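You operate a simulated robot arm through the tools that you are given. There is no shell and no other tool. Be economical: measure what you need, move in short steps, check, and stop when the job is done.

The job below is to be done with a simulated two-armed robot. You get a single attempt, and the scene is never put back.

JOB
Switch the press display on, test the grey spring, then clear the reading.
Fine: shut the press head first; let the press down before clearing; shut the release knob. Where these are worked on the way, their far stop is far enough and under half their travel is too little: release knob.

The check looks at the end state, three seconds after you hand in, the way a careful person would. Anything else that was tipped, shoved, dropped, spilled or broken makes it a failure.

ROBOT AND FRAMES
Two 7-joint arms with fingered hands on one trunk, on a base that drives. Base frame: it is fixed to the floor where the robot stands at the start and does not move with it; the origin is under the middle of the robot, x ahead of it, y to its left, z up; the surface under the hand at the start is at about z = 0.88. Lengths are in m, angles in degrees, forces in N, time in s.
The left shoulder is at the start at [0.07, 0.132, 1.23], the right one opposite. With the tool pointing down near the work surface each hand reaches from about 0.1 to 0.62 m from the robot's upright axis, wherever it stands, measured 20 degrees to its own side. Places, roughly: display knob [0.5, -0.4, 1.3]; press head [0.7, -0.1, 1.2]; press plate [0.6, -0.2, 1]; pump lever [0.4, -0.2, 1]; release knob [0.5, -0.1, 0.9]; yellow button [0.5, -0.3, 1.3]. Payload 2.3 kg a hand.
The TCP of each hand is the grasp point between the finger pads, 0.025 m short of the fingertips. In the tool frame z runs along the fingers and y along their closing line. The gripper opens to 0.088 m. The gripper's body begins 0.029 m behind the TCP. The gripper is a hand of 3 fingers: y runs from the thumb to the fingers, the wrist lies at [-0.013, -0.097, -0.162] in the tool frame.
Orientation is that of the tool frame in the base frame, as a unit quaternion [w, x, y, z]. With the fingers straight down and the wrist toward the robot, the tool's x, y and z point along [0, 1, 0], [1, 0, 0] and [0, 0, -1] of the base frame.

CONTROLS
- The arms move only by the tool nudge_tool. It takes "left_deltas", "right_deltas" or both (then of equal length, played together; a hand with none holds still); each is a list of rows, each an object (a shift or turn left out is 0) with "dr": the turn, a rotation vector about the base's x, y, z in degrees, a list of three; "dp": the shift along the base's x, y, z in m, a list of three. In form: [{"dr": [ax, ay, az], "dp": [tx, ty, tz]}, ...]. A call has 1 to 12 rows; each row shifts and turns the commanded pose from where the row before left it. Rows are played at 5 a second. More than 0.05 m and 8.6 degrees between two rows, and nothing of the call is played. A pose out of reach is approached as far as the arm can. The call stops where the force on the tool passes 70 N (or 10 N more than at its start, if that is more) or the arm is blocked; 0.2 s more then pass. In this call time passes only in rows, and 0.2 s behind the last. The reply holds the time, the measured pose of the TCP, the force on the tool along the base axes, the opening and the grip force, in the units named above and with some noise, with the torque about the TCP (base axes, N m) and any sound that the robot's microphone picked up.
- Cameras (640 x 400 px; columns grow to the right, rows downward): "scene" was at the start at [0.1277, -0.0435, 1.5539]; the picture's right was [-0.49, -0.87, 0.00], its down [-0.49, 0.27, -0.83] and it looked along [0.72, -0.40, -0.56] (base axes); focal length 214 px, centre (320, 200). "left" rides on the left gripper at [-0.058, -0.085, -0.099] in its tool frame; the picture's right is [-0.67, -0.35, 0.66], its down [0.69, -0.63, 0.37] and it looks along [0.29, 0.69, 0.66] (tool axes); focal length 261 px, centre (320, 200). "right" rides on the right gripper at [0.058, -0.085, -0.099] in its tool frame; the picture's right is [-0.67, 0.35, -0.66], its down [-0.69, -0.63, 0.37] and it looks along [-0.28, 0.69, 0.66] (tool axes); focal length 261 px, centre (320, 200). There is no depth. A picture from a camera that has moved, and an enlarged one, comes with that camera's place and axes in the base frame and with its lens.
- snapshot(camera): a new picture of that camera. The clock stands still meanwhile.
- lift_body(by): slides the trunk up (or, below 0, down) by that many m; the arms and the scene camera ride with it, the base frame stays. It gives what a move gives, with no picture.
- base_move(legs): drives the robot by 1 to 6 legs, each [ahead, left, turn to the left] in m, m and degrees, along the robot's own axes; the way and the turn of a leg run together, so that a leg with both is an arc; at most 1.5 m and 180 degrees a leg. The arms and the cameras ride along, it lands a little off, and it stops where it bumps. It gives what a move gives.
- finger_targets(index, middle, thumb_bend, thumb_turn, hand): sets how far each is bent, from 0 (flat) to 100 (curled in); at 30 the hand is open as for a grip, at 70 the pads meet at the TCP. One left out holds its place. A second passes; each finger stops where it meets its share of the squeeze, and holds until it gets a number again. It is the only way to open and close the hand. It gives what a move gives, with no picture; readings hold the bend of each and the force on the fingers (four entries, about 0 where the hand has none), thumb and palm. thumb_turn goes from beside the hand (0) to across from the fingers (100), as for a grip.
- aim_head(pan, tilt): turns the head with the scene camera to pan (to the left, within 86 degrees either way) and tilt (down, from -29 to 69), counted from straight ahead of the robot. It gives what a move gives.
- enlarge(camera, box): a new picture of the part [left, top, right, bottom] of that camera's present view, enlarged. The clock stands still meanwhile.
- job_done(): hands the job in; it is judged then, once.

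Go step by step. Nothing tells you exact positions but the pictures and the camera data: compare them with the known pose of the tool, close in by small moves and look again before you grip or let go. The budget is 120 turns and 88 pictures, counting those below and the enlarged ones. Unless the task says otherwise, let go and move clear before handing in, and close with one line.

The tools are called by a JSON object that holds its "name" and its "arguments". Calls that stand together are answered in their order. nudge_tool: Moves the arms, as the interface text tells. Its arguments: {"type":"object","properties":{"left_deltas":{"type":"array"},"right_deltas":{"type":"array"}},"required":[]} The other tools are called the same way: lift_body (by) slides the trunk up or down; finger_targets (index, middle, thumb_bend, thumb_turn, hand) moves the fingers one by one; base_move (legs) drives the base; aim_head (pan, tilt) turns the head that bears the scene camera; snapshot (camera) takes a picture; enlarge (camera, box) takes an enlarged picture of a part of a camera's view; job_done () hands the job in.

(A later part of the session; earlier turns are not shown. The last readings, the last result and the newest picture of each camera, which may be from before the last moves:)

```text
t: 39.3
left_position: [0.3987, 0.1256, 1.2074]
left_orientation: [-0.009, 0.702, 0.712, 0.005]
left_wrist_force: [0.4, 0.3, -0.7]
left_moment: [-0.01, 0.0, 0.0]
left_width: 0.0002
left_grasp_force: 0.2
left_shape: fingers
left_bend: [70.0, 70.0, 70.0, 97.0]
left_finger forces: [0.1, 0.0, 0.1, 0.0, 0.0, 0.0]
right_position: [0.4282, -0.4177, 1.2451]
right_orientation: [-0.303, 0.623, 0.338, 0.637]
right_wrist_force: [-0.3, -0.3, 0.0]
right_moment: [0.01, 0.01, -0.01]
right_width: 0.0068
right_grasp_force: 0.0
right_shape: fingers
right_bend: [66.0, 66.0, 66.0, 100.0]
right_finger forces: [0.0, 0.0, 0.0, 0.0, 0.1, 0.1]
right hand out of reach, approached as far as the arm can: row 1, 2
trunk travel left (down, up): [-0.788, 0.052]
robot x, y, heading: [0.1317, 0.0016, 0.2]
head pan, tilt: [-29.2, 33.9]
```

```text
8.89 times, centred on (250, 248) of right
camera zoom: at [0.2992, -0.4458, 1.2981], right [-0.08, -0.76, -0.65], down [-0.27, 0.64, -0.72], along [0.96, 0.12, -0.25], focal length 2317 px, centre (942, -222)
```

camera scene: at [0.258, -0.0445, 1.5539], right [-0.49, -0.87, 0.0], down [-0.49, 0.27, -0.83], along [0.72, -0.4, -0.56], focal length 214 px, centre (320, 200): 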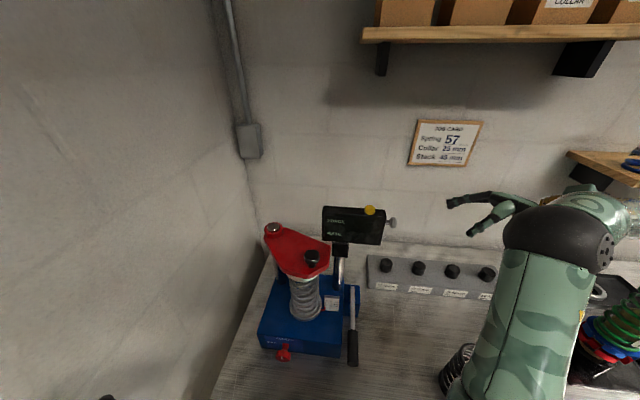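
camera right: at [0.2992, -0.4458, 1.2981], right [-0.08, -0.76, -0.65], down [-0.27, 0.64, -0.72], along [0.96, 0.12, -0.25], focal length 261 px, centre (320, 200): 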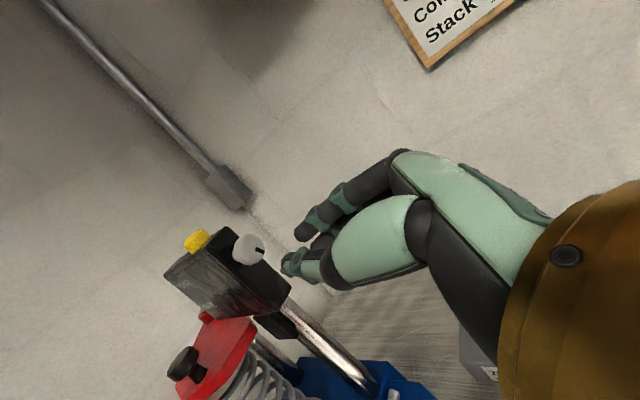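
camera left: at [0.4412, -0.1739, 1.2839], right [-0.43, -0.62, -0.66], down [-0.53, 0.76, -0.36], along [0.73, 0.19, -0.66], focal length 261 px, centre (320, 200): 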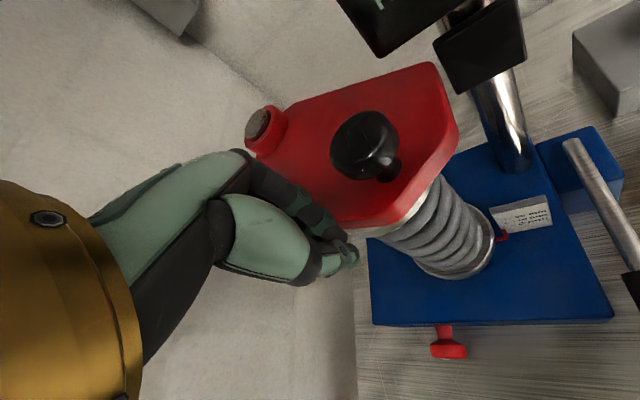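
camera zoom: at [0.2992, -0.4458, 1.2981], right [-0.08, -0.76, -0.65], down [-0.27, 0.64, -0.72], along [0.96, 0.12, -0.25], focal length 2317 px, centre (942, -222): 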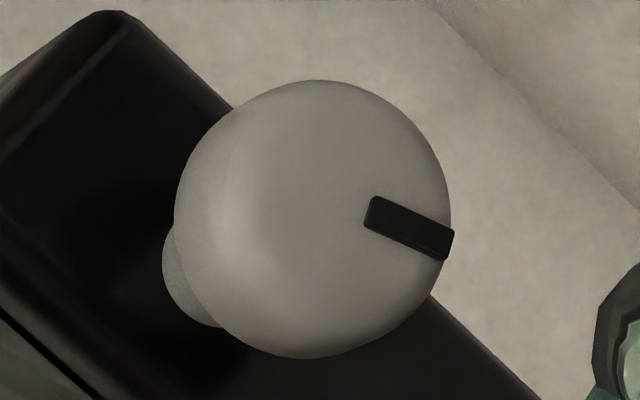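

The pointer hasn't moved; the fingers slipped on it. I'll regrip with more squeeze and try counter-clockwise, where the wrist also has range.

{"name": "finger_targets", "arguments": {"hand": "right", "index": 30, "middle": 30, "thumb_bend": 30}}

{"name": "nudge_tool", "arguments": {"right_deltas": [{"dp": [0.0127, -0.0105, 0.009]}, {"dp": [0.015, 0.022, 0]}, {"dp": [0.015, 0.022, 0]}, {"dp": [0.015, 0.0217, 0]}]}}

{"name": "finger_targets", "arguments": {"hand": "right", "index": 85, "middle": 85, "thumb_bend": 85}}

{"name": "nudge_tool", "arguments": {"right_deltas": [{"dr": [-4.6, -6.6, 0]}, {"dr": [-4.6, -6.6, 0]}, {"dr": [-4.6, -6.6, 0]}]}}

{"name": "snapshot", "arguments": {"camera": "right"}}

```text
t: 40.3
left_position: [0.3984, 0.1264, 1.2077]
left_orientation: [-0.01, 0.702, 0.712, 0.005]
left_wrist_force: [-0.4, 0.3, 0.5]
left_moment: [-0.02, 0.02, -0.01]
left_width: 0.0
left_grasp_force: 0.0
left_shape: fingers
left_bend: [70.0, 70.0, 70.0, 97.0]
left_finger forces: [0.1, 0.0, 0.1, 0.0, 0.0, 0.1]
right_position: [0.4294, -0.4178, 1.2444]
right_orientation: [-0.304, 0.622, 0.338, 0.637]
right_wrist_force: [-0.6, 0.1, 0.3]
right_moment: [0.01, -0.03, -0.01]
right_width: 0.0846
right_grasp_force: 0.1
right_shape: fingers
right_bend: [30.0, 30.0, 30.0, 96.0]
right_finger forces: [0.0, 0.0, 0.0, 0.0, 0.1, 0.1]
trunk travel left (down, up): [-0.788, 0.052]
robot x, y, heading: [0.1283, -0.0009, -0.1]
head pan, tilt: [-29.2, 33.9]
```

```text
t: 41.3
left_position: [0.3998, 0.1267, 1.2082]
left_orientation: [-0.009, 0.702, 0.712, 0.004]
left_wrist_force: [-0.6, 0.3, 0.2]
left_moment: [0.02, -0.01, 0.01]
left_width: 0.0
left_grasp_force: 0.0
left_shape: fingers
left_bend: [70.0, 70.0, 70.0, 97.0]
left_finger forces: [0.0, 0.0, 0.0, 0.0, 0.0, 0.0]
right_position: [0.4895, -0.3621, 1.2532]
right_orientation: [-0.305, 0.622, 0.337, 0.637]
right_wrist_force: [0.7, -0.9, 0.7]
right_moment: [-0.01, 0.04, -0.02]
right_width: 0.0846
right_grasp_force: 0.1
right_shape: fingers
right_bend: [30.0, 30.0, 30.0, 96.0]
right_finger forces: [0.0, 0.0, 0.0, 0.0, 0.0, 0.1]
trunk travel left (down, up): [-0.788, 0.052]
robot x, y, heading: [0.1306, -0.0022, -0.1]
head pan, tilt: [-29.2, 33.9]
```

```text
t: 42.3
left_position: [0.3992, 0.1257, 1.2077]
left_orientation: [-0.01, 0.701, 0.713, 0.005]
left_wrist_force: [0.0, -0.4, -0.2]
left_moment: [0.0, -0.02, -0.01]
left_width: 0.0
left_grasp_force: 0.1
left_shape: fingers
left_bend: [70.0, 70.0, 70.0, 97.0]
left_finger forces: [0.0, 0.1, 0.0, 0.1, 0.0, 0.1]
right_position: [0.4889, -0.3628, 1.2539]
right_orientation: [-0.305, 0.623, 0.337, 0.636]
right_wrist_force: [1.6, -1.0, -0.3]
right_moment: [-0.06, 0.0, -0.18]
right_width: 0.0114
right_grasp_force: 25.2
right_shape: fingers
right_bend: [72.0, 63.0, 65.0, 99.0]
right_finger forces: [10.8, 14.8, 0.1, 0.0, 25.1, 0.0]
trunk travel left (down, up): [-0.788, 0.052]
robot x, y, heading: [0.1295, 0.0014, 0.1]
head pan, tilt: [-29.2, 33.9]
```

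```text
t: 43.1
left_position: [0.402, 0.1243, 1.2075]
left_orientation: [-0.011, 0.702, 0.713, 0.004]
left_wrist_force: [-0.2, -0.1, 0.6]
left_moment: [0.03, 0.01, 0.01]
left_width: 0.0002
left_grasp_force: 0.1
left_shape: fingers
left_bend: [70.0, 70.0, 70.0, 97.0]
left_finger forces: [0.1, 0.0, 0.1, 0.0, 0.0, 0.0]
right_position: [0.4921, -0.3622, 1.2509]
right_orientation: [-0.165, 0.537, 0.458, 0.688]
right_wrist_force: [2.8, -0.3, -12.0]
right_moment: [-0.03, 0.41, 0.02]
right_width: 0.0138
right_grasp_force: 23.4
right_shape: fingers
right_bend: [72.0, 74.0, 68.0, 95.0]
right_finger forces: [19.5, 6.0, 0.0, 0.0, 22.5, 0.1]
trunk travel left (down, up): [-0.788, 0.052]
robot x, y, heading: [0.1285, -0.0028, -0.1]
head pan, tilt: [-29.2, 33.9]
```

```text
29 pictures are left
camera right: at [0.3493, -0.3831, 1.2643], right [0.11, -0.89, -0.44], down [0.01, 0.45, -0.89], along [0.99, 0.09, 0.06], focal length 261 px, centre (320, 200)
```

right: 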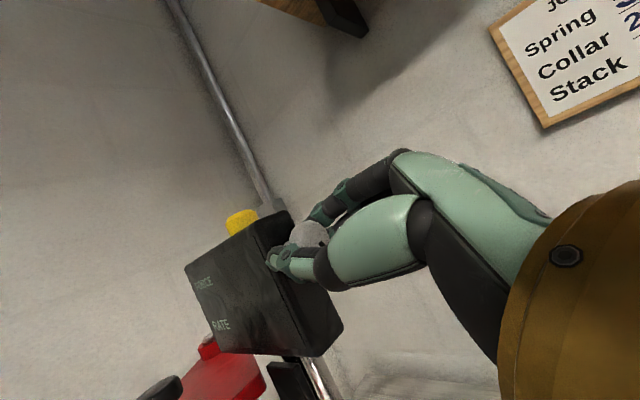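

With a firm grip the pointer seems to travel with the hand now. Continue counter-clockwise.

{"name": "nudge_tool", "arguments": {"right_deltas": [{"dr": [-4.6, -6.6, 0]}, {"dr": [-4.6, -6.6, 0]}, {"dr": [-4.6, -6.6, 0]}]}}

{"name": "snapshot", "arguments": {"camera": "right"}}

```text
t: 43.9
left_position: [0.4059, 0.1215, 1.2081]
left_orientation: [-0.012, 0.701, 0.713, 0.004]
left_wrist_force: [0.5, 0.2, 0.0]
left_moment: [0.01, -0.02, -0.05]
left_width: 0.0003
left_grasp_force: 0.0
left_shape: fingers
left_bend: [70.0, 70.0, 70.0, 97.0]
left_finger forces: [0.0, 0.0, 0.0, 0.0, 0.0, 0.0]
right_position: [0.4945, -0.3645, 1.2503]
right_orientation: [-0.02, 0.428, 0.558, 0.711]
right_wrist_force: [6.7, -2.0, -10.6]
right_moment: [0.18, 0.56, -0.55]
right_width: 0.0162
right_grasp_force: 29.3
right_shape: fingers
right_bend: [72.0, 75.0, 69.0, 90.0]
right_finger forces: [32.1, 0.1, 0.1, 0.0, 25.5, 0.0]
trunk travel left (down, up): [-0.788, 0.052]
robot x, y, heading: [0.1303, -0.0027, -0.3]
head pan, tilt: [-29.2, 33.9]
```

```text
28 pictures are left
camera right: at [0.3555, -0.3869, 1.2195], right [0.22, -0.96, -0.16], down [0.33, 0.23, -0.92], along [0.92, 0.15, 0.37], focal length 261 px, centre (320, 200)
```

right: 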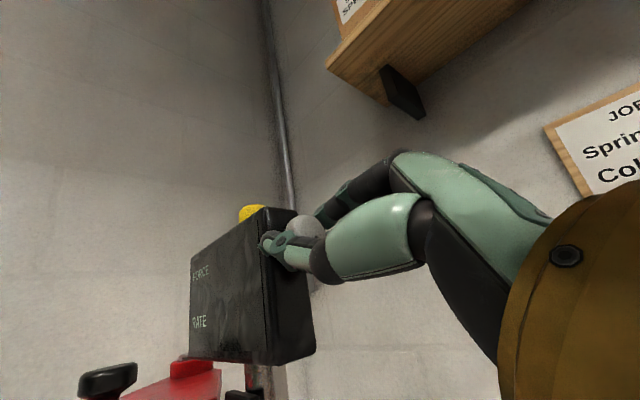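

Torque is building; I'll release, back out a little and check the pointer.

{"name": "finger_targets", "arguments": {"hand": "right", "index": 30, "middle": 30, "thumb_bend": 30, "thumb_turn": 98}}

{"name": "nudge_tool", "arguments": {"right_deltas": [{"dp": [-0.015, -0.022, 0]}, {"dp": [-0.015, -0.022, 0]}]}}

{"name": "enlarge", "arguments": {"camera": "right", "box": [170, 170, 350, 290]}}

```text
t: 44.9
left_position: [0.3976, 0.1269, 1.2077]
left_orientation: [-0.009, 0.701, 0.713, 0.004]
left_wrist_force: [-0.6, 0.3, -0.3]
left_moment: [0.01, 0.0, -0.02]
left_width: 0.0
left_grasp_force: 0.1
left_shape: fingers
left_bend: [70.0, 70.0, 70.0, 97.0]
left_finger forces: [0.0, 0.1, 0.1, 0.0, 0.1, 0.0]
right_position: [0.4861, -0.3616, 1.2541]
right_orientation: [-0.019, 0.426, 0.558, 0.712]
right_wrist_force: [-0.2, 0.0, -0.1]
right_moment: [-0.04, -0.01, -0.02]
right_width: 0.0846
right_grasp_force: 0.0
right_shape: fingers
right_bend: [30.0, 30.0, 30.0, 96.0]
right_finger forces: [0.0, 0.0, 0.0, 0.1, 0.0, 0.0]
trunk travel left (down, up): [-0.788, 0.052]
robot x, y, heading: [0.1329, 0.0009, 0.0]
head pan, tilt: [-29.2, 33.9]
```

```text
t: 45.5
left_position: [0.3965, 0.1249, 1.208]
left_orientation: [-0.01, 0.701, 0.713, 0.006]
left_wrist_force: [0.1, -0.1, 0.0]
left_moment: [-0.02, -0.03, -0.01]
left_width: 0.0
left_grasp_force: 0.1
left_shape: fingers
left_bend: [70.0, 70.0, 70.0, 97.0]
left_finger forces: [0.0, 0.0, 0.0, 0.0, 0.0, 0.0]
right_position: [0.4561, -0.4069, 1.2549]
right_orientation: [-0.02, 0.426, 0.558, 0.712]
right_wrist_force: [-0.1, 0.5, -0.7]
right_moment: [0.02, -0.01, 0.0]
right_width: 0.0848
right_grasp_force: 0.0
right_shape: fingers
right_bend: [30.0, 30.0, 30.0, 96.0]
right_finger forces: [0.0, 0.0, 0.0, 0.0, 0.1, 0.0]
trunk travel left (down, up): [-0.788, 0.052]
robot x, y, heading: [0.1307, -0.0015, 0.1]
head pan, tilt: [-29.2, 33.9]
```

```text
3.33 times, centred on (260, 230) of right
camera zoom: at [0.3174, -0.429, 1.2225], right [0.22, -0.96, -0.16], down [0.33, 0.23, -0.91], along [0.92, 0.15, 0.37], focal length 869 px, centre (520, 100)
```

zoom: 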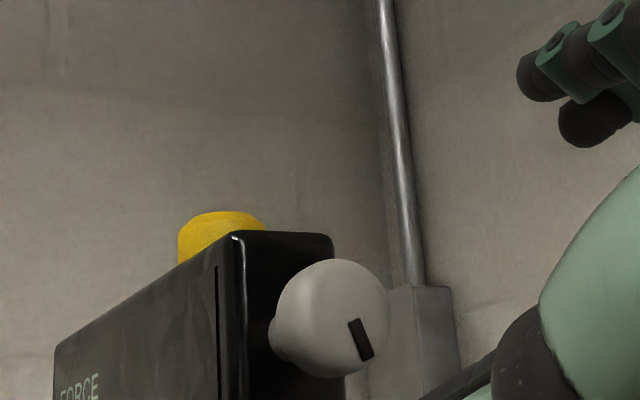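

The pointer hasn't moved from its ~27° off down: this is evidently its counter-clockwise stop. The hand is now at a good starting roll (-48°), so grip firmly and turn clockwise.

{"name": "nudge_tool", "arguments": {"right_deltas": [{"dp": [0.015, 0.0225, 0]}, {"dp": [0.015, 0.0225, -0.001]}]}}

{"name": "finger_targets", "arguments": {"hand": "right", "index": 80, "middle": 80, "thumb_bend": 80}}

{"name": "nudge_tool", "arguments": {"right_deltas": [{"dr": [4.6, 6.6, 0]}, {"dr": [4.6, 6.6, 0]}, {"dr": [4.6, 6.6, 0]}, {"dr": [4.6, 6.6, 0]}, {"dr": [4.6, 6.6, 0]}, {"dr": [4.6, 6.6, 0]}]}}

{"name": "enlarge", "arguments": {"camera": "scene", "box": [300, 190, 450, 270]}}

```text
t: 46.1
left_position: [0.3994, 0.1275, 1.2078]
left_orientation: [-0.01, 0.701, 0.713, 0.006]
left_wrist_force: [-0.2, 0.1, -1.0]
left_moment: [0.01, -0.02, 0.02]
left_width: 0.0
left_grasp_force: 0.0
left_shape: fingers
left_bend: [70.0, 70.0, 70.0, 97.0]
left_finger forces: [0.0, 0.0, 0.0, 0.0, 0.0, 0.0]
right_position: [0.4885, -0.3609, 1.2523]
right_orientation: [-0.019, 0.425, 0.559, 0.711]
right_wrist_force: [-1.1, 0.2, -0.2]
right_moment: [-0.02, -0.01, 0.01]
right_width: 0.0847
right_grasp_force: 0.2
right_shape: fingers
right_bend: [30.0, 30.0, 30.0, 96.0]
right_finger forces: [0.0, 0.1, 0.0, 0.1, 0.1, 0.0]
trunk travel left (down, up): [-0.788, 0.052]
robot x, y, heading: [0.1289, 0.0034, 0.2]
head pan, tilt: [-29.2, 33.9]
```

```text
t: 47.1
left_position: [0.3989, 0.1259, 1.2087]
left_orientation: [-0.009, 0.702, 0.712, 0.005]
left_wrist_force: [0.0, -0.5, -0.5]
left_moment: [-0.01, -0.02, -0.01]
left_width: 0.0001
left_grasp_force: 0.1
left_shape: fingers
left_bend: [70.0, 70.0, 70.0, 97.0]
left_finger forces: [0.1, 0.0, 0.0, 0.0, 0.1, 0.0]
right_position: [0.4895, -0.3608, 1.2499]
right_orientation: [-0.019, 0.426, 0.559, 0.712]
right_wrist_force: [2.7, -0.7, 0.9]
right_moment: [0.44, -0.23, -0.12]
right_width: 0.0204
right_grasp_force: 28.2
right_shape: fingers
right_bend: [51.0, 76.0, 72.0, 96.0]
right_finger forces: [19.4, 17.1, 0.0, 0.0, 19.8, 0.0]
trunk travel left (down, up): [-0.788, 0.052]
robot x, y, heading: [0.1271, -0.0036, -0.1]
head pan, tilt: [-29.2, 33.9]
```

```text
t: 48.5
left_position: [0.3987, 0.1257, 1.2079]
left_orientation: [-0.009, 0.702, 0.712, 0.006]
left_wrist_force: [-0.2, -0.7, 0.0]
left_moment: [0.03, -0.01, -0.03]
left_width: 0.0003
left_grasp_force: 0.0
left_shape: fingers
left_bend: [70.0, 70.0, 70.0, 97.0]
left_finger forces: [0.0, 0.0, 0.0, 0.1, 0.0, 0.0]
right_position: [0.4866, -0.3603, 1.2516]
right_orientation: [-0.306, 0.623, 0.336, 0.637]
right_wrist_force: [-2.6, 2.2, -6.4]
right_moment: [0.05, -0.17, 0.0]
right_width: 0.0106
right_grasp_force: 21.2
right_shape: fingers
right_bend: [62.0, 77.0, 70.0, 100.0]
right_finger forces: [11.1, 9.9, 0.1, 0.0, 21.9, 0.0]
trunk travel left (down, up): [-0.788, 0.052]
robot x, y, heading: [0.1306, -0.0041, 0.0]
head pan, tilt: [-29.2, 33.9]
```

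```text
4.27 times, centred on (375, 230) of scene
camera zoom: at [0.2575, -0.0441, 1.5539], right [-0.49, -0.87, 0.0], down [-0.49, 0.27, -0.83], along [0.72, -0.4, -0.56], focal length 915 px, centre (85, 72)
```

zoom: 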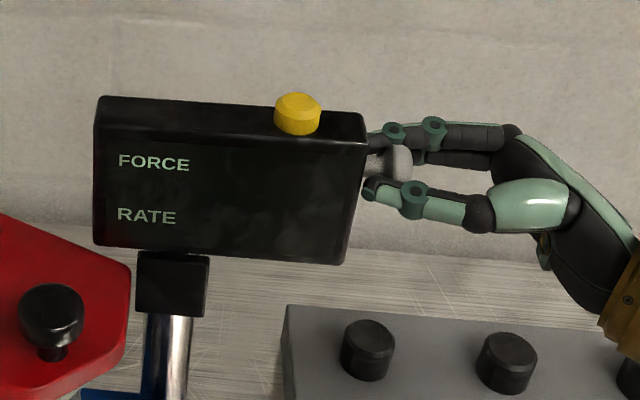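

Turned 48° with only light torque; continue clockwise within the wrist's range.

{"name": "nudge_tool", "arguments": {"right_deltas": [{"dr": [4.6, 6.6, 0]}, {"dr": [4.6, 6.6, 0]}, {"dr": [4.6, 6.6, 0]}, {"dr": [3.5, 5, 0]}]}}

{"name": "enlarge", "arguments": {"camera": "right", "box": [200, 160, 400, 360]}}

```text
t: 49.5
left_position: [0.397, 0.125, 1.2075]
left_orientation: [-0.01, 0.701, 0.713, 0.006]
left_wrist_force: [-0.1, 0.3, 0.3]
left_moment: [0.0, 0.03, 0.01]
left_width: 0.0
left_grasp_force: 0.1
left_shape: fingers
left_bend: [70.0, 70.0, 70.0, 97.0]
left_finger forces: [0.0, 0.0, 0.0, 0.0, 0.1, 0.0]
right_position: [0.4856, -0.3595, 1.254]
right_orientation: [-0.459, 0.692, 0.165, 0.532]
right_wrist_force: [-2.2, 1.0, -6.6]
right_moment: [-0.07, -0.43, -0.37]
right_width: 0.0113
right_grasp_force: 25.8
right_shape: fingers
right_bend: [64.0, 77.0, 69.0, 100.0]
right_finger forces: [23.8, 9.4, 0.0, 0.0, 18.4, 0.0]
trunk travel left (down, up): [-0.788, 0.052]
robot x, y, heading: [0.1332, -0.0029, 0.1]
head pan, tilt: [-29.2, 33.9]
```

```text
2.00 times, centred on (300, 260) of right
camera zoom: at [0.3889, -0.4111, 1.3443], right [-0.39, -0.54, -0.75], down [-0.5, 0.81, -0.32], along [0.78, 0.25, -0.58], focal length 521 px, centre (360, 80)
```

zoom: 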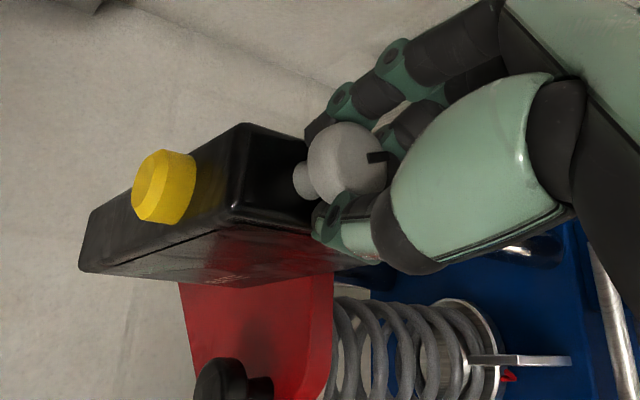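

The pointer again stayed put while the fingers slipped. I'll test pushing squarely along the axis: open, back out, make a fist, and press the end face.

{"name": "finger_targets", "arguments": {"hand": "right", "index": 30, "middle": 30, "thumb_bend": 30}}

{"name": "nudge_tool", "arguments": {"right_deltas": [{"dp": [-0.012, -0.018, 0]}, {"dp": [-0.016, -0.024, 0], "dr": [-4.6, -6.6, 0]}, {"dr": [-4.6, -6.6, 0]}, {"dr": [-4.6, -6.6, 0]}]}}

{"name": "finger_targets", "arguments": {"hand": "right", "index": 70, "middle": 70, "thumb_bend": 70}}

{"name": "nudge_tool", "arguments": {"right_deltas": [{"dp": [0.0028, 0.0041, 0]}, {"dp": [0.0028, 0.0041, 0]}, {"dp": [0.0028, 0.0041, 0]}]}}

{"name": "enlarge", "arguments": {"camera": "scene", "box": [300, 190, 450, 270]}}

```text
t: 50.5
left_position: [0.3983, 0.1267, 1.2085]
left_orientation: [-0.01, 0.701, 0.713, 0.005]
left_wrist_force: [-0.4, -0.6, -0.5]
left_moment: [-0.01, 0.01, 0.03]
left_width: 0.0001
left_grasp_force: 0.0
left_shape: fingers
left_bend: [70.0, 70.0, 70.0, 97.0]
left_finger forces: [0.0, 0.1, 0.0, 0.0, 0.1, 0.1]
right_position: [0.4872, -0.3592, 1.2527]
right_orientation: [-0.458, 0.692, 0.166, 0.532]
right_wrist_force: [0.1, 0.2, 0.1]
right_moment: [0.01, -0.01, -0.01]
right_width: 0.0845
right_grasp_force: 0.1
right_shape: fingers
right_bend: [30.0, 30.0, 30.0, 96.0]
right_finger forces: [0.0, 0.0, 0.0, 0.1, 0.0, 0.0]
trunk travel left (down, up): [-0.788, 0.052]
robot x, y, heading: [0.1274, -0.0025, -0.1]
head pan, tilt: [-29.2, 33.9]
```

```text
t: 51.5
left_position: [0.3986, 0.1261, 1.2068]
left_orientation: [-0.009, 0.701, 0.713, 0.004]
left_wrist_force: [-0.3, -0.3, 0.3]
left_moment: [0.01, -0.01, 0.06]
left_width: 0.0001
left_grasp_force: 0.1
left_shape: fingers
left_bend: [70.0, 70.0, 70.0, 97.0]
left_finger forces: [0.0, 0.0, 0.1, 0.1, 0.0, 0.0]
right_position: [0.4604, -0.4015, 1.2531]
right_orientation: [-0.338, 0.64, 0.305, 0.619]
right_wrist_force: [0.3, -0.1, 0.1]
right_moment: [0.01, 0.0, 0.0]
right_width: 0.0848
right_grasp_force: 0.0
right_shape: fingers
right_bend: [30.0, 30.0, 30.0, 96.0]
right_finger forces: [0.0, 0.0, 0.0, 0.1, 0.1, 0.0]
trunk travel left (down, up): [-0.788, 0.052]
robot x, y, heading: [0.1298, -0.0019, 0.2]
head pan, tilt: [-29.2, 33.9]
```

```text
t: 52.5
left_position: [0.3983, 0.1269, 1.2077]
left_orientation: [-0.008, 0.701, 0.713, 0.004]
left_wrist_force: [0.0, -0.3, -0.6]
left_moment: [-0.01, 0.01, 0.03]
left_width: 0.0002
left_grasp_force: 0.1
left_shape: fingers
left_bend: [70.0, 70.0, 70.0, 97.0]
left_finger forces: [0.1, 0.1, 0.1, 0.0, 0.0, 0.0]
right_position: [0.4599, -0.4036, 1.2531]
right_orientation: [-0.337, 0.641, 0.305, 0.619]
right_wrist_force: [-0.4, -0.9, -1.1]
right_moment: [-0.02, 0.04, 0.01]
right_width: 0.0001
right_grasp_force: 0.1
right_shape: fingers
right_bend: [70.0, 70.0, 70.0, 100.0]
right_finger forces: [0.1, 0.1, 0.0, 0.1, 0.0, 0.0]
trunk travel left (down, up): [-0.788, 0.052]
robot x, y, heading: [0.1338, -0.0006, 0.1]
head pan, tilt: [-29.2, 33.9]
```

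```text
t: 53.3
left_position: [0.3995, 0.1265, 1.2081]
left_orientation: [-0.009, 0.702, 0.712, 0.005]
left_wrist_force: [0.5, -0.2, 0.4]
left_moment: [-0.02, 0.01, 0.04]
left_width: 0.0001
left_grasp_force: 0.1
left_shape: fingers
left_bend: [70.0, 70.0, 70.0, 97.0]
left_finger forces: [0.0, 0.0, 0.0, 0.1, 0.0, 0.0]
right_position: [0.4676, -0.3894, 1.2522]
right_orientation: [-0.338, 0.64, 0.305, 0.619]
right_wrist_force: [0.0, 0.0, 0.7]
right_moment: [-0.01, -0.01, -0.02]
right_width: 0.0001
right_grasp_force: 0.0
right_shape: fingers
right_bend: [70.0, 70.0, 70.0, 100.0]
right_finger forces: [0.0, 0.0, 0.0, 0.1, 0.0, 0.0]
trunk travel left (down, up): [-0.788, 0.052]
robot x, y, heading: [0.1295, 0.0003, -0.2]
head pan, tilt: [-29.2, 33.9]
```

```text
4.27 times, centred on (375, 230) of scene
camera zoom: at [0.2585, -0.0434, 1.5539], right [-0.49, -0.87, 0.0], down [-0.49, 0.27, -0.83], along [0.72, -0.41, -0.56], focal length 915 px, centre (85, 72)
```

zoom: 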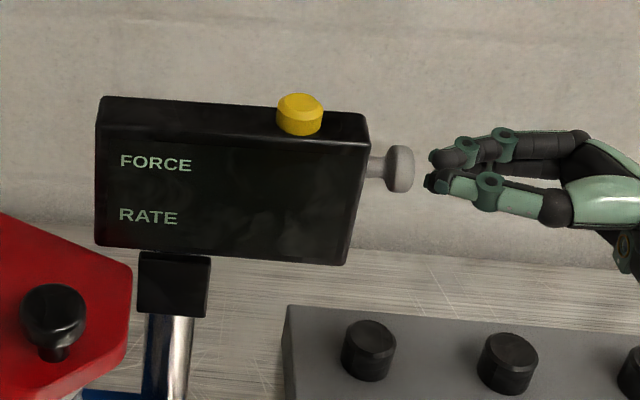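

The fist is about 7 mm from the end face. Press in.

{"name": "nudge_tool", "arguments": {"right_deltas": [{"dp": [0.0028, 0.0041, 0]}, {"dp": [0.0028, 0.0041, 0]}, {"dp": [0.0028, 0.0041, 0]}, {"dp": [0.0028, 0.0041, 0]}]}}

{"name": "nudge_tool", "arguments": {"right_deltas": [{"dp": [0.0028, 0.0041, 0]}, {"dp": [0.0028, 0.0041, 0]}]}}

{"name": "enlarge", "arguments": {"camera": "scene", "box": [300, 190, 450, 270]}}

```text
t: 54.3
left_position: [0.3927, 0.1211, 1.2098]
left_orientation: [-0.009, 0.702, 0.712, 0.008]
left_wrist_force: [-0.1, -0.5, -0.5]
left_moment: [0.02, 0.01, 0.0]
left_width: 0.0001
left_grasp_force: 0.1
left_shape: fingers
left_bend: [70.0, 70.0, 70.0, 97.0]
left_finger forces: [0.0, 0.0, 0.0, 0.0, 0.0, 0.0]
right_position: [0.4732, -0.381, 1.2519]
right_orientation: [-0.338, 0.639, 0.302, 0.622]
right_wrist_force: [-8.6, -9.0, 0.6]
right_moment: [0.1, -0.07, 0.13]
right_width: 0.0
right_grasp_force: 6.8
right_shape: fingers
right_bend: [70.0, 70.0, 70.0, 100.0]
right_finger forces: [2.1, 0.1, 0.1, 0.0, 10.5, 0.1]
trunk travel left (down, up): [-0.788, 0.052]
robot x, y, heading: [0.1302, 0.0, -0.3]
head pan, tilt: [-29.2, 33.9]
```

```text
t: 54.9
left_position: [0.3895, 0.1128, 1.2122]
left_orientation: [-0.01, 0.703, 0.712, 0.012]
left_wrist_force: [0.2, 0.1, -0.7]
left_moment: [0.01, 0.0, 0.04]
left_width: 0.0002
left_grasp_force: 0.1
left_shape: fingers
left_bend: [70.0, 70.0, 70.0, 97.0]
left_finger forces: [0.0, 0.0, 0.1, 0.0, 0.0, 0.1]
right_position: [0.473, -0.3792, 1.2513]
right_orientation: [-0.339, 0.636, 0.3, 0.625]
right_wrist_force: [-15.9, -22.2, 4.6]
right_moment: [0.24, -0.25, 0.09]
right_width: 0.0
right_grasp_force: 13.8
right_shape: fingers
right_bend: [70.0, 70.0, 70.0, 100.0]
right_finger forces: [11.4, 0.0, 0.0, 0.0, 16.3, 0.1]
trunk travel left (down, up): [-0.788, 0.052]
robot x, y, heading: [0.1269, -0.0016, 0.1]
head pan, tilt: [-29.2, 33.9]
```

```text
4.27 times, centred on (375, 230) of scene
camera zoom: at [0.2452, -0.0601, 1.5545], right [-0.49, -0.87, -0.01], down [-0.48, 0.28, -0.83], along [0.73, -0.4, -0.56], focal length 915 px, centre (85, 72)
```

zoom: 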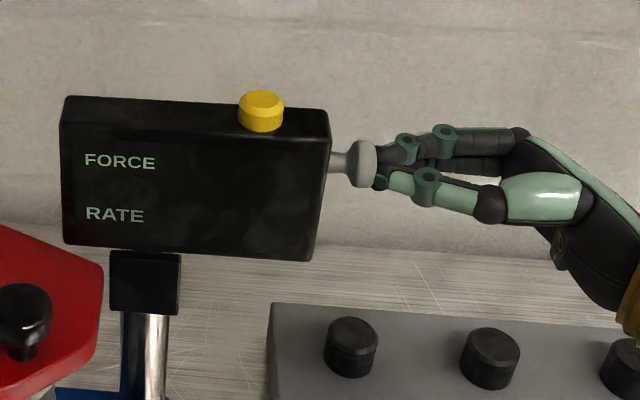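

The knob is rigid to a 27 N push, so it isn't a push knob. Back off and re-check the pointer after the firm clockwise attempt.

{"name": "nudge_tool", "arguments": {"right_deltas": [{"dp": [-0.012, -0.0175, 0]}, {"dp": [-0.012, -0.0175, 0]}]}}

{"name": "enlarge", "arguments": {"camera": "right", "box": [200, 200, 320, 300]}}

```text
t: 55.5
left_position: [0.3975, 0.1253, 1.2077]
left_orientation: [-0.01, 0.701, 0.713, 0.005]
left_wrist_force: [-0.6, -0.1, -0.1]
left_moment: [-0.01, 0.03, 0.01]
left_width: 0.0
left_grasp_force: 0.0
left_shape: fingers
left_bend: [70.0, 70.0, 70.0, 97.0]
left_finger forces: [0.0, 0.0, 0.0, 0.0, 0.1, 0.0]
right_position: [0.4604, -0.4009, 1.2507]
right_orientation: [-0.339, 0.639, 0.305, 0.619]
right_wrist_force: [0.3, -0.1, -0.7]
right_moment: [-0.01, 0.01, 0.01]
right_width: 0.0
right_grasp_force: 0.2
right_shape: fingers
right_bend: [70.0, 70.0, 70.0, 100.0]
right_finger forces: [0.1, 0.0, 0.1, 0.1, 0.0, 0.0]
trunk travel left (down, up): [-0.788, 0.052]
robot x, y, heading: [0.1294, 0.0014, 0.3]
head pan, tilt: [-29.2, 33.9]
```

```text
4.00 times, centred on (260, 250) of right
camera zoom: at [0.3353, -0.433, 1.3141], right [-0.13, -0.71, -0.69], down [-0.33, 0.69, -0.65], along [0.94, 0.14, -0.33], focal length 1043 px, centre (560, 0)
```

zoom: 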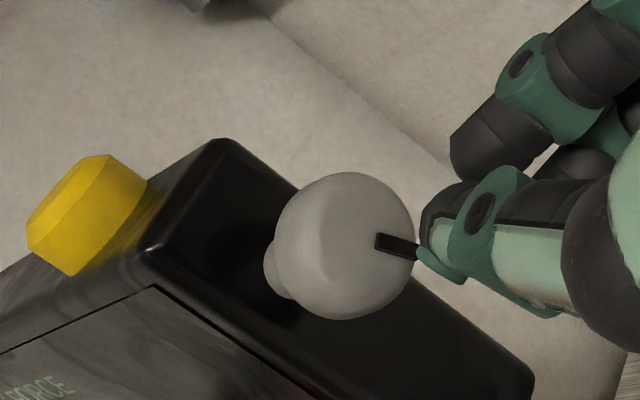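

The display knob's pointer still hasn't budged. Before another try, check the state of the release knob and plate area, as it's the same kind of knob.

{"name": "enlarge", "arguments": {"camera": "scene", "box": [255, 325, 315, 365]}}

```text
10.00 times, centred on (285, 345) of scene
camera zoom: at [0.2572, -0.0455, 1.5539], right [-0.49, -0.87, 0.0], down [-0.49, 0.27, -0.83], along [0.73, -0.4, -0.56], focal length 2145 px, centre (670, -1250)
```

zoom: 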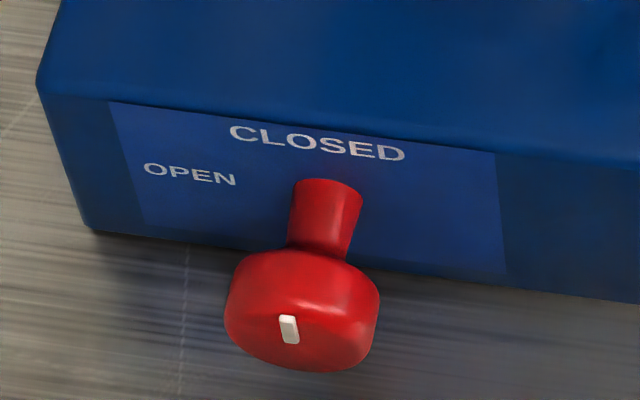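

The release pointer sits a little short of straight-up CLOSED, so it needs turning right. I'll bring the left hand to point along that knob's axis (yaw +54°, then tip it to near-horizontal).

{"name": "nudge_tool", "arguments": {"left_deltas": [{"dr": [0, 0, 7.7], "dp": [0, -0.02, -0.03]}, {"dr": [0, 0, 7.7], "dp": [0, -0.02, -0.03]}, {"dr": [0, 0, 7.7], "dp": [0, -0.02, -0.03]}, {"dr": [0, 0, 7.7], "dp": [0, -0.02, 0]}, {"dr": [0, 0, 7.7]}, {"dr": [0, 0, 7.7]}, {"dr": [0, 0, 7.7]}]}}

{"name": "nudge_tool", "arguments": {"left_deltas": [{"dr": [-4.5, -6.3, 0]}, {"dr": [-4.5, -6.3, 0]}, {"dr": [-4.5, -6.3, 0]}, {"dr": [-4.5, -6.3, 0]}, {"dr": [-4.5, -6.3, 0]}, {"dr": [-4.5, -6.3, 0]}, {"dr": [-4.5, -6.3, 0]}, {"dr": [-4.5, -6.3, 0]}, {"dr": [-4.5, -6.3, 0]}]}}

{"name": "finger_targets", "arguments": {"hand": "left", "index": 35, "middle": 35, "thumb_bend": 35}}

{"name": "snapshot", "arguments": {"camera": "left"}}

```text
t: 57.1
left_position: [0.4043, 0.0414, 1.1221]
left_orientation: [-0.009, 0.302, 0.953, 0.002]
left_wrist_force: [0.2, 0.2, -0.2]
left_moment: [0.03, -0.02, 0.01]
left_width: 0.0002
left_grasp_force: 0.1
left_shape: fingers
left_bend: [70.0, 70.0, 70.0, 97.0]
left_finger forces: [0.0, 0.0, 0.1, 0.1, 0.0, 0.0]
left hand out of reach, approached as far as the arm can: row 1
right_position: [0.461, -0.4006, 1.2513]
right_orientation: [-0.338, 0.64, 0.304, 0.619]
right_wrist_force: [-0.5, 1.1, 0.4]
right_moment: [-0.02, -0.02, 0.01]
right_width: 0.0001
right_grasp_force: 0.1
right_shape: fingers
right_bend: [70.0, 70.0, 70.0, 100.0]
right_finger forces: [0.0, 0.1, 0.1, 0.1, 0.1, 0.1]
trunk travel left (down, up): [-0.788, 0.052]
robot x, y, heading: [0.133, 0.0014, 0.0]
head pan, tilt: [-29.2, 33.9]
```

```text
t: 59.0
left_position: [0.4499, 0.0232, 1.1424]
left_orientation: [0.526, 0.151, 0.819, -0.172]
left_wrist_force: [0.4, -0.8, -0.2]
left_moment: [-0.01, 0.01, -0.05]
left_width: 0.0004
left_grasp_force: 0.1
left_shape: fingers
left_bend: [70.0, 70.0, 70.0, 98.0]
left_finger forces: [0.0, 0.0, 0.1, 0.1, 0.0, 0.0]
left hand out of reach, approached as far as the arm can: row 5, 6, 7, 8, 9
right_position: [0.4628, -0.3975, 1.2517]
right_orientation: [-0.338, 0.641, 0.304, 0.618]
right_wrist_force: [0.3, -0.2, 0.1]
right_moment: [0.02, 0.01, -0.02]
right_width: 0.0
right_grasp_force: 0.1
right_shape: fingers
right_bend: [70.0, 70.0, 70.0, 100.0]
right_finger forces: [0.0, 0.1, 0.0, 0.0, 0.0, 0.0]
trunk travel left (down, up): [-0.788, 0.052]
robot x, y, heading: [0.131, -0.0011, -0.1]
head pan, tilt: [-29.2, 33.9]
stopped in row 9 (left hand): the arm was blocked; the commanded pose is now the measured one
```

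```text
t: 60.0
left_position: [0.4483, 0.0223, 1.143]
left_orientation: [0.527, 0.153, 0.818, -0.172]
left_wrist_force: [0.6, -0.5, 1.2]
left_moment: [0.03, 0.01, -0.04]
left_width: 0.0737
left_grasp_force: 0.0
left_shape: fingers
left_bend: [35.0, 35.0, 35.0, 98.0]
left_finger forces: [0.0, 0.1, 0.1, 0.0, 0.0, 0.0]
right_position: [0.4604, -0.4005, 1.2517]
right_orientation: [-0.338, 0.641, 0.304, 0.619]
right_wrist_force: [-0.2, 0.6, 0.0]
right_moment: [-0.05, 0.02, 0.02]
right_width: 0.0001
right_grasp_force: 0.0
right_shape: fingers
right_bend: [70.0, 70.0, 70.0, 100.0]
right_finger forces: [0.0, 0.0, 0.0, 0.0, 0.0, 0.0]
trunk travel left (down, up): [-0.788, 0.052]
robot x, y, heading: [0.1352, 0.0003, 0.0]
head pan, tilt: [-29.2, 33.9]
```

```text
20 pictures are left
camera left: at [0.3525, -0.0136, 1.2456], right [0.65, -0.65, 0.4], down [-0.25, -0.68, -0.69], along [0.72, 0.35, -0.6], focal length 261 px, centre (320, 200)
```

left: 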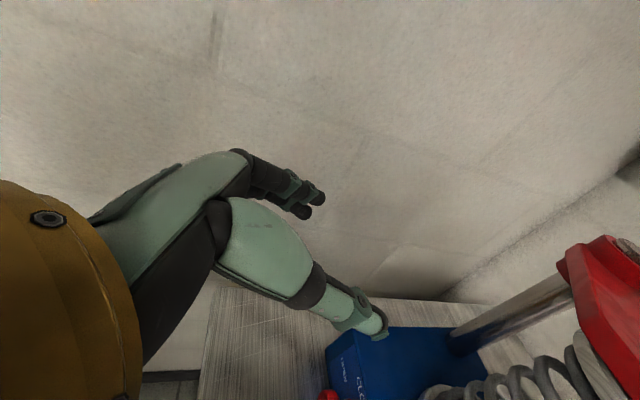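

The hand's direction is now close to the release-knob axis (0.81, -0.44, -0.39). Lower it to the pre-grasp point in front of the knob.

{"name": "nudge_tool", "arguments": {"left_deltas": [{"dp": [-0.006, -0.01, -0.037]}, {"dp": [-0.006, -0.01, -0.037]}, {"dp": [0, -0.013, -0.037]}, {"dp": [0, -0.016, -0.037]}, {"dp": [0.005, -0.016, -0.038]}]}}

{"name": "snapshot", "arguments": {"camera": "left"}}

```text
t: 61.2
left_position: [0.4679, -0.0318, 0.9625]
left_orientation: [0.526, 0.154, 0.819, -0.171]
left_wrist_force: [0.0, 0.2, 0.6]
left_moment: [0.03, -0.02, 0.03]
left_width: 0.0739
left_grasp_force: 0.2
left_shape: fingers
left_bend: [35.0, 35.0, 35.0, 98.0]
left_finger forces: [0.0, 0.0, 0.1, 0.0, 0.1, 0.0]
left hand out of reach, approached as far as the arm can: row 2, 3, 4
right_position: [0.46, -0.4014, 1.2518]
right_orientation: [-0.338, 0.64, 0.304, 0.619]
right_wrist_force: [0.5, -0.6, 0.2]
right_moment: [0.04, -0.01, -0.02]
right_width: 0.0
right_grasp_force: 0.0
right_shape: fingers
right_bend: [70.0, 70.0, 70.0, 100.0]
right_finger forces: [0.1, 0.0, 0.1, 0.1, 0.1, 0.1]
trunk travel left (down, up): [-0.788, 0.052]
robot x, y, heading: [0.1283, -0.0002, 0.1]
head pan, tilt: [-29.2, 33.9]
```

```text
19 pictures are left
camera left: at [0.3727, -0.0686, 1.0645], right [0.65, -0.65, 0.4], down [-0.25, -0.68, -0.69], along [0.72, 0.35, -0.6], focal length 261 px, centre (320, 200)
```

left: 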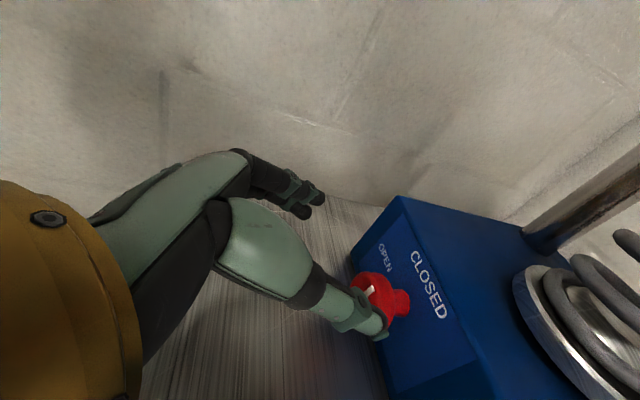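

The knob is at ≈ (0.507, -0.073, 0.93); I shift sideways to centre it between thumb and fingers, then advance.

{"name": "nudge_tool", "arguments": {"left_deltas": [{"dp": [-0.02, -0.003, -0.002]}, {"dp": [0, -0.014, -0.006]}]}}

{"name": "nudge_tool", "arguments": {"left_deltas": [{"dp": [0.02, -0.009, -0.008]}, {"dp": [0.02, -0.009, -0.008]}, {"dp": [0.01, -0.005, -0.004]}]}}

{"name": "snapshot", "arguments": {"camera": "left"}}

```text
t: 61.8
left_position: [0.4581, -0.0465, 0.9494]
left_orientation: [0.525, 0.154, 0.819, -0.171]
left_wrist_force: [0.2, 0.0, -0.3]
left_moment: [0.04, -0.01, -0.03]
left_width: 0.0739
left_grasp_force: 0.0
left_shape: fingers
left_bend: [35.0, 35.0, 35.0, 98.0]
left_finger forces: [0.1, 0.0, 0.0, 0.1, 0.1, 0.1]
left hand out of reach, approached as far as the arm can: row 1
right_position: [0.4592, -0.4003, 1.252]
right_orientation: [-0.338, 0.64, 0.304, 0.619]
right_wrist_force: [0.1, 0.2, 0.1]
right_moment: [-0.01, -0.03, -0.04]
right_width: 0.0
right_grasp_force: 0.0
right_shape: fingers
right_bend: [70.0, 70.0, 70.0, 100.0]
right_finger forces: [0.0, 0.1, 0.1, 0.1, 0.0, 0.0]
trunk travel left (down, up): [-0.788, 0.052]
robot x, y, heading: [0.1295, -0.0016, 0.1]
head pan, tilt: [-29.2, 33.9]
```

```text
t: 62.6
left_position: [0.5048, -0.0655, 0.9311]
left_orientation: [0.528, 0.152, 0.818, -0.172]
left_wrist_force: [-10.6, 11.4, 5.0]
left_moment: [-0.24, 0.01, -0.69]
left_width: 0.0763
left_grasp_force: 7.0
left_shape: fingers
left_bend: [35.0, 35.0, 33.0, 99.0]
left_finger forces: [0.0, 0.0, 0.0, 0.0, 14.8, 0.1]
right_position: [0.4551, -0.396, 1.2538]
right_orientation: [-0.336, 0.64, 0.306, 0.62]
right_wrist_force: [0.4, 0.1, -0.4]
right_moment: [0.03, -0.02, -0.02]
right_width: 0.0
right_grasp_force: 0.1
right_shape: fingers
right_bend: [70.0, 70.0, 70.0, 100.0]
right_finger forces: [0.1, 0.1, 0.0, 0.0, 0.0, 0.1]
trunk travel left (down, up): [-0.788, 0.052]
robot x, y, heading: [0.1306, -0.0, -0.1]
head pan, tilt: [-29.2, 33.9]
```

```text
18 pictures are left
camera left: at [0.4105, -0.1022, 1.0331], right [0.65, -0.65, 0.4], down [-0.25, -0.68, -0.69], along [0.72, 0.35, -0.6], focal length 261 px, centre (320, 200)
```

left: 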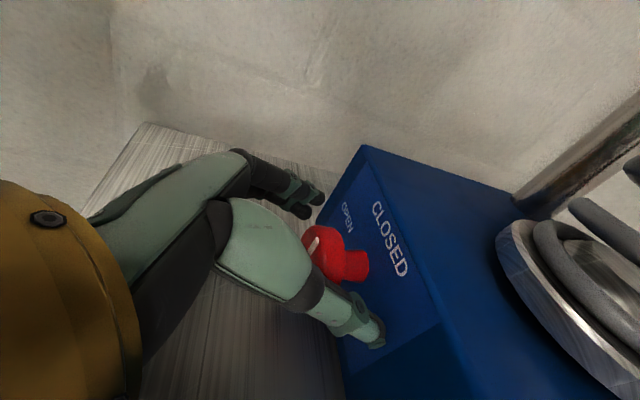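

The knob is well centred, but the thumb tip touches the press face. Back off 8 mm, grip firmly, and turn clockwise (towards CLOSED).

{"name": "nudge_tool", "arguments": {"left_deltas": [{"dp": [-0.01, 0.006, 0.004]}]}}

{"name": "finger_targets", "arguments": {"hand": "left", "index": 80, "middle": 80, "thumb_bend": 80}}

{"name": "nudge_tool", "arguments": {"left_deltas": [{"dr": [6.5, -4.6, 0]}, {"dr": [6.5, -4.6, 0]}, {"dr": [6.5, -4.6, 0]}]}}

{"name": "snapshot", "arguments": {"camera": "left"}}

```text
t: 63.0
left_position: [0.5001, -0.0649, 0.9333]
left_orientation: [0.526, 0.151, 0.819, -0.172]
left_wrist_force: [-0.8, -0.1, 0.8]
left_moment: [0.03, 0.02, -0.01]
left_width: 0.0745
left_grasp_force: 0.1
left_shape: fingers
left_bend: [35.0, 35.0, 35.0, 98.0]
left_finger forces: [0.1, 0.0, 0.0, 0.0, 0.1, 0.0]
right_position: [0.4614, -0.4019, 1.2511]
right_orientation: [-0.338, 0.641, 0.304, 0.619]
right_wrist_force: [0.3, 0.3, 0.3]
right_moment: [0.01, 0.01, 0.01]
right_width: 0.0
right_grasp_force: 0.0
right_shape: fingers
right_bend: [70.0, 70.0, 70.0, 100.0]
right_finger forces: [0.0, 0.0, 0.1, 0.0, 0.0, 0.0]
trunk travel left (down, up): [-0.788, 0.052]
robot x, y, heading: [0.1267, 0.0003, 0.2]
head pan, tilt: [-29.2, 33.9]
```

```text
t: 64.0
left_position: [0.5004, -0.0659, 0.9326]
left_orientation: [0.524, 0.153, 0.82, -0.17]
left_wrist_force: [4.1, -5.9, -6.1]
left_moment: [0.04, 0.05, -0.12]
left_width: 0.0159
left_grasp_force: 26.8
left_shape: fingers
left_bend: [74.0, 62.0, 62.0, 94.0]
left_finger forces: [13.7, 15.8, 0.0, 0.0, 24.5, 0.1]
right_position: [0.4625, -0.4035, 1.2497]
right_orientation: [-0.339, 0.641, 0.302, 0.619]
right_wrist_force: [0.2, 0.6, -0.6]
right_moment: [0.0, 0.02, 0.0]
right_width: 0.0001
right_grasp_force: 0.0
right_shape: fingers
right_bend: [70.0, 70.0, 70.0, 100.0]
right_finger forces: [0.0, 0.0, 0.0, 0.0, 0.0, 0.0]
trunk travel left (down, up): [-0.788, 0.052]
robot x, y, heading: [0.1278, -0.0011, 0.1]
head pan, tilt: [-29.2, 33.9]
```

```text
t: 65.0
left_position: [0.5255, -0.0394, 0.9452]
left_orientation: [0.606, 0.25, 0.755, 0.02]
left_wrist_force: [0.0, -0.2, 0.3]
left_moment: [0.02, 0.01, 0.0]
left_width: 0.0001
left_grasp_force: 0.1
left_shape: fingers
left_bend: [77.0, 76.0, 75.0, 94.0]
left_finger forces: [0.0, 0.0, 0.1, 0.0, 0.0, 0.0]
right_position: [0.4636, -0.3941, 1.2524]
right_orientation: [-0.338, 0.641, 0.306, 0.617]
right_wrist_force: [1.0, 0.3, -0.3]
right_moment: [-0.01, -0.01, -0.01]
right_width: 0.0001
right_grasp_force: 0.1
right_shape: fingers
right_bend: [70.0, 70.0, 70.0, 100.0]
right_finger forces: [0.1, 0.0, 0.0, 0.0, 0.0, 0.0]
trunk travel left (down, up): [-0.788, 0.052]
robot x, y, heading: [0.1298, 0.0, 0.0]
head pan, tilt: [-29.2, 33.9]
stopped in row 3 (left hand): the arm was blocked; the commanded pose is now the measured one
```

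```text
17 pictures are left
camera left: at [0.4126, -0.1092, 0.9955], right [0.58, -0.75, 0.32], down [0.02, -0.38, -0.93], along [0.82, 0.54, -0.2], focal length 261 px, centre (320, 200)
```

left: 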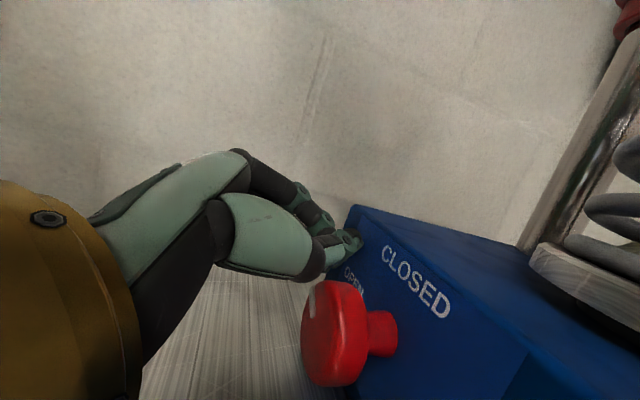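

The left hand slipped off at its reach limit. Looking back, the CLOSED label lies about 18° left of straight up – so the pointer may already have been at CLOSED. Check it now.

{"name": "enlarge", "arguments": {"camera": "left", "box": [280, 200, 480, 400]}}

```text
2.00 times, centred on (380, 300) of left
camera zoom: at [0.4126, -0.1092, 0.9955], right [0.58, -0.75, 0.32], down [0.02, -0.38, -0.93], along [0.82, 0.54, -0.2], focal length 521 px, centre (200, 0)
```

zoom: 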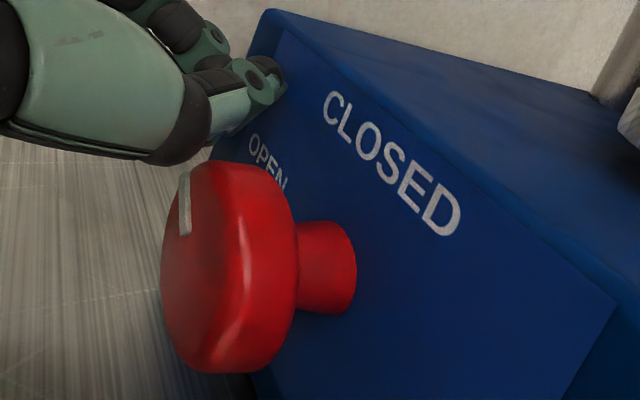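

The release knob does turn under a firm grip (it was dragged towards OPEN just now; I'll re-shut it later). So the display knob should turn too: I retry it clockwise from a far counter-clockwise starting roll.

{"name": "finger_targets", "arguments": {"hand": "right", "index": 30, "middle": 30, "thumb_bend": 30}}

{"name": "nudge_tool", "arguments": {"left_deltas": [{"dp": [-0.02, 0.02, 0.02]}, {"dp": [-0.02, 0.02, 0.03]}, {"dp": [-0.02, 0.02, 0.03]}, {"dp": [0, 0.02, 0.03]}, {"dp": [0, 0, 0]}, {"dp": [0, 0, 0]}, {"dp": [0, 0, 0]}, {"dp": [0, 0, 0]}, {"dp": [0, 0, 0]}, {"dp": [0, 0, 0]}], "right_deltas": [{"dr": [-4.6, -6.6, 0]}, {"dr": [-4.6, -6.6, 0]}, {"dr": [-4.6, -6.6, 0]}, {"dr": [-4.6, -6.6, 0]}, {"dr": [-4.6, -6.6, 0]}, {"dr": [-4.6, -6.6, 0]}, {"dr": [-4.6, -6.6, 0]}, {"dr": [-4.6, -6.6, 0]}, {"dr": [-4.6, -6.6, 0]}, {"dr": [-4.6, -6.6, 0]}]}}

```text
t: 66.0
left_position: [0.5222, -0.0425, 0.9446]
left_orientation: [0.604, 0.252, 0.755, 0.02]
left_wrist_force: [0.0, 0.2, 0.2]
left_moment: [0.01, 0.01, 0.0]
left_width: 0.0003
left_grasp_force: 0.0
left_shape: fingers
left_bend: [77.0, 76.0, 75.0, 94.0]
left_finger forces: [0.0, 0.0, 0.1, 0.0, 0.0, 0.1]
right_position: [0.4612, -0.399, 1.2515]
right_orientation: [-0.337, 0.64, 0.305, 0.619]
right_wrist_force: [1.2, -0.3, 0.0]
right_moment: [-0.03, 0.03, 0.01]
right_width: 0.0845
right_grasp_force: 0.1
right_shape: fingers
right_bend: [30.0, 30.0, 30.0, 96.0]
right_finger forces: [0.0, 0.1, 0.0, 0.0, 0.0, 0.1]
trunk travel left (down, up): [-0.788, 0.052]
robot x, y, heading: [0.1311, -0.0004, 0.1]
head pan, tilt: [-29.2, 33.9]
```

```text
t: 68.2
left_position: [0.457, 0.0302, 1.0541]
left_orientation: [0.605, 0.253, 0.755, 0.012]
left_wrist_force: [-0.2, 0.2, 0.0]
left_moment: [-0.01, -0.03, -0.02]
left_width: 0.0002
left_grasp_force: 0.1
left_shape: fingers
left_bend: [77.0, 76.0, 75.0, 93.0]
left_finger forces: [0.0, 0.0, 0.1, 0.0, 0.1, 0.0]
right_position: [0.4601, -0.4001, 1.2524]
right_orientation: [0.141, 0.285, 0.641, 0.699]
right_wrist_force: [0.0, 0.2, 0.4]
right_moment: [0.02, -0.01, -0.01]
right_width: 0.0847
right_grasp_force: 0.0
right_shape: fingers
right_bend: [30.0, 30.0, 30.0, 96.0]
right_finger forces: [0.0, 0.0, 0.1, 0.0, 0.1, 0.0]
trunk travel left (down, up): [-0.788, 0.052]
robot x, y, heading: [0.1307, -0.0031, 0.1]
head pan, tilt: [-29.2, 33.9]
```

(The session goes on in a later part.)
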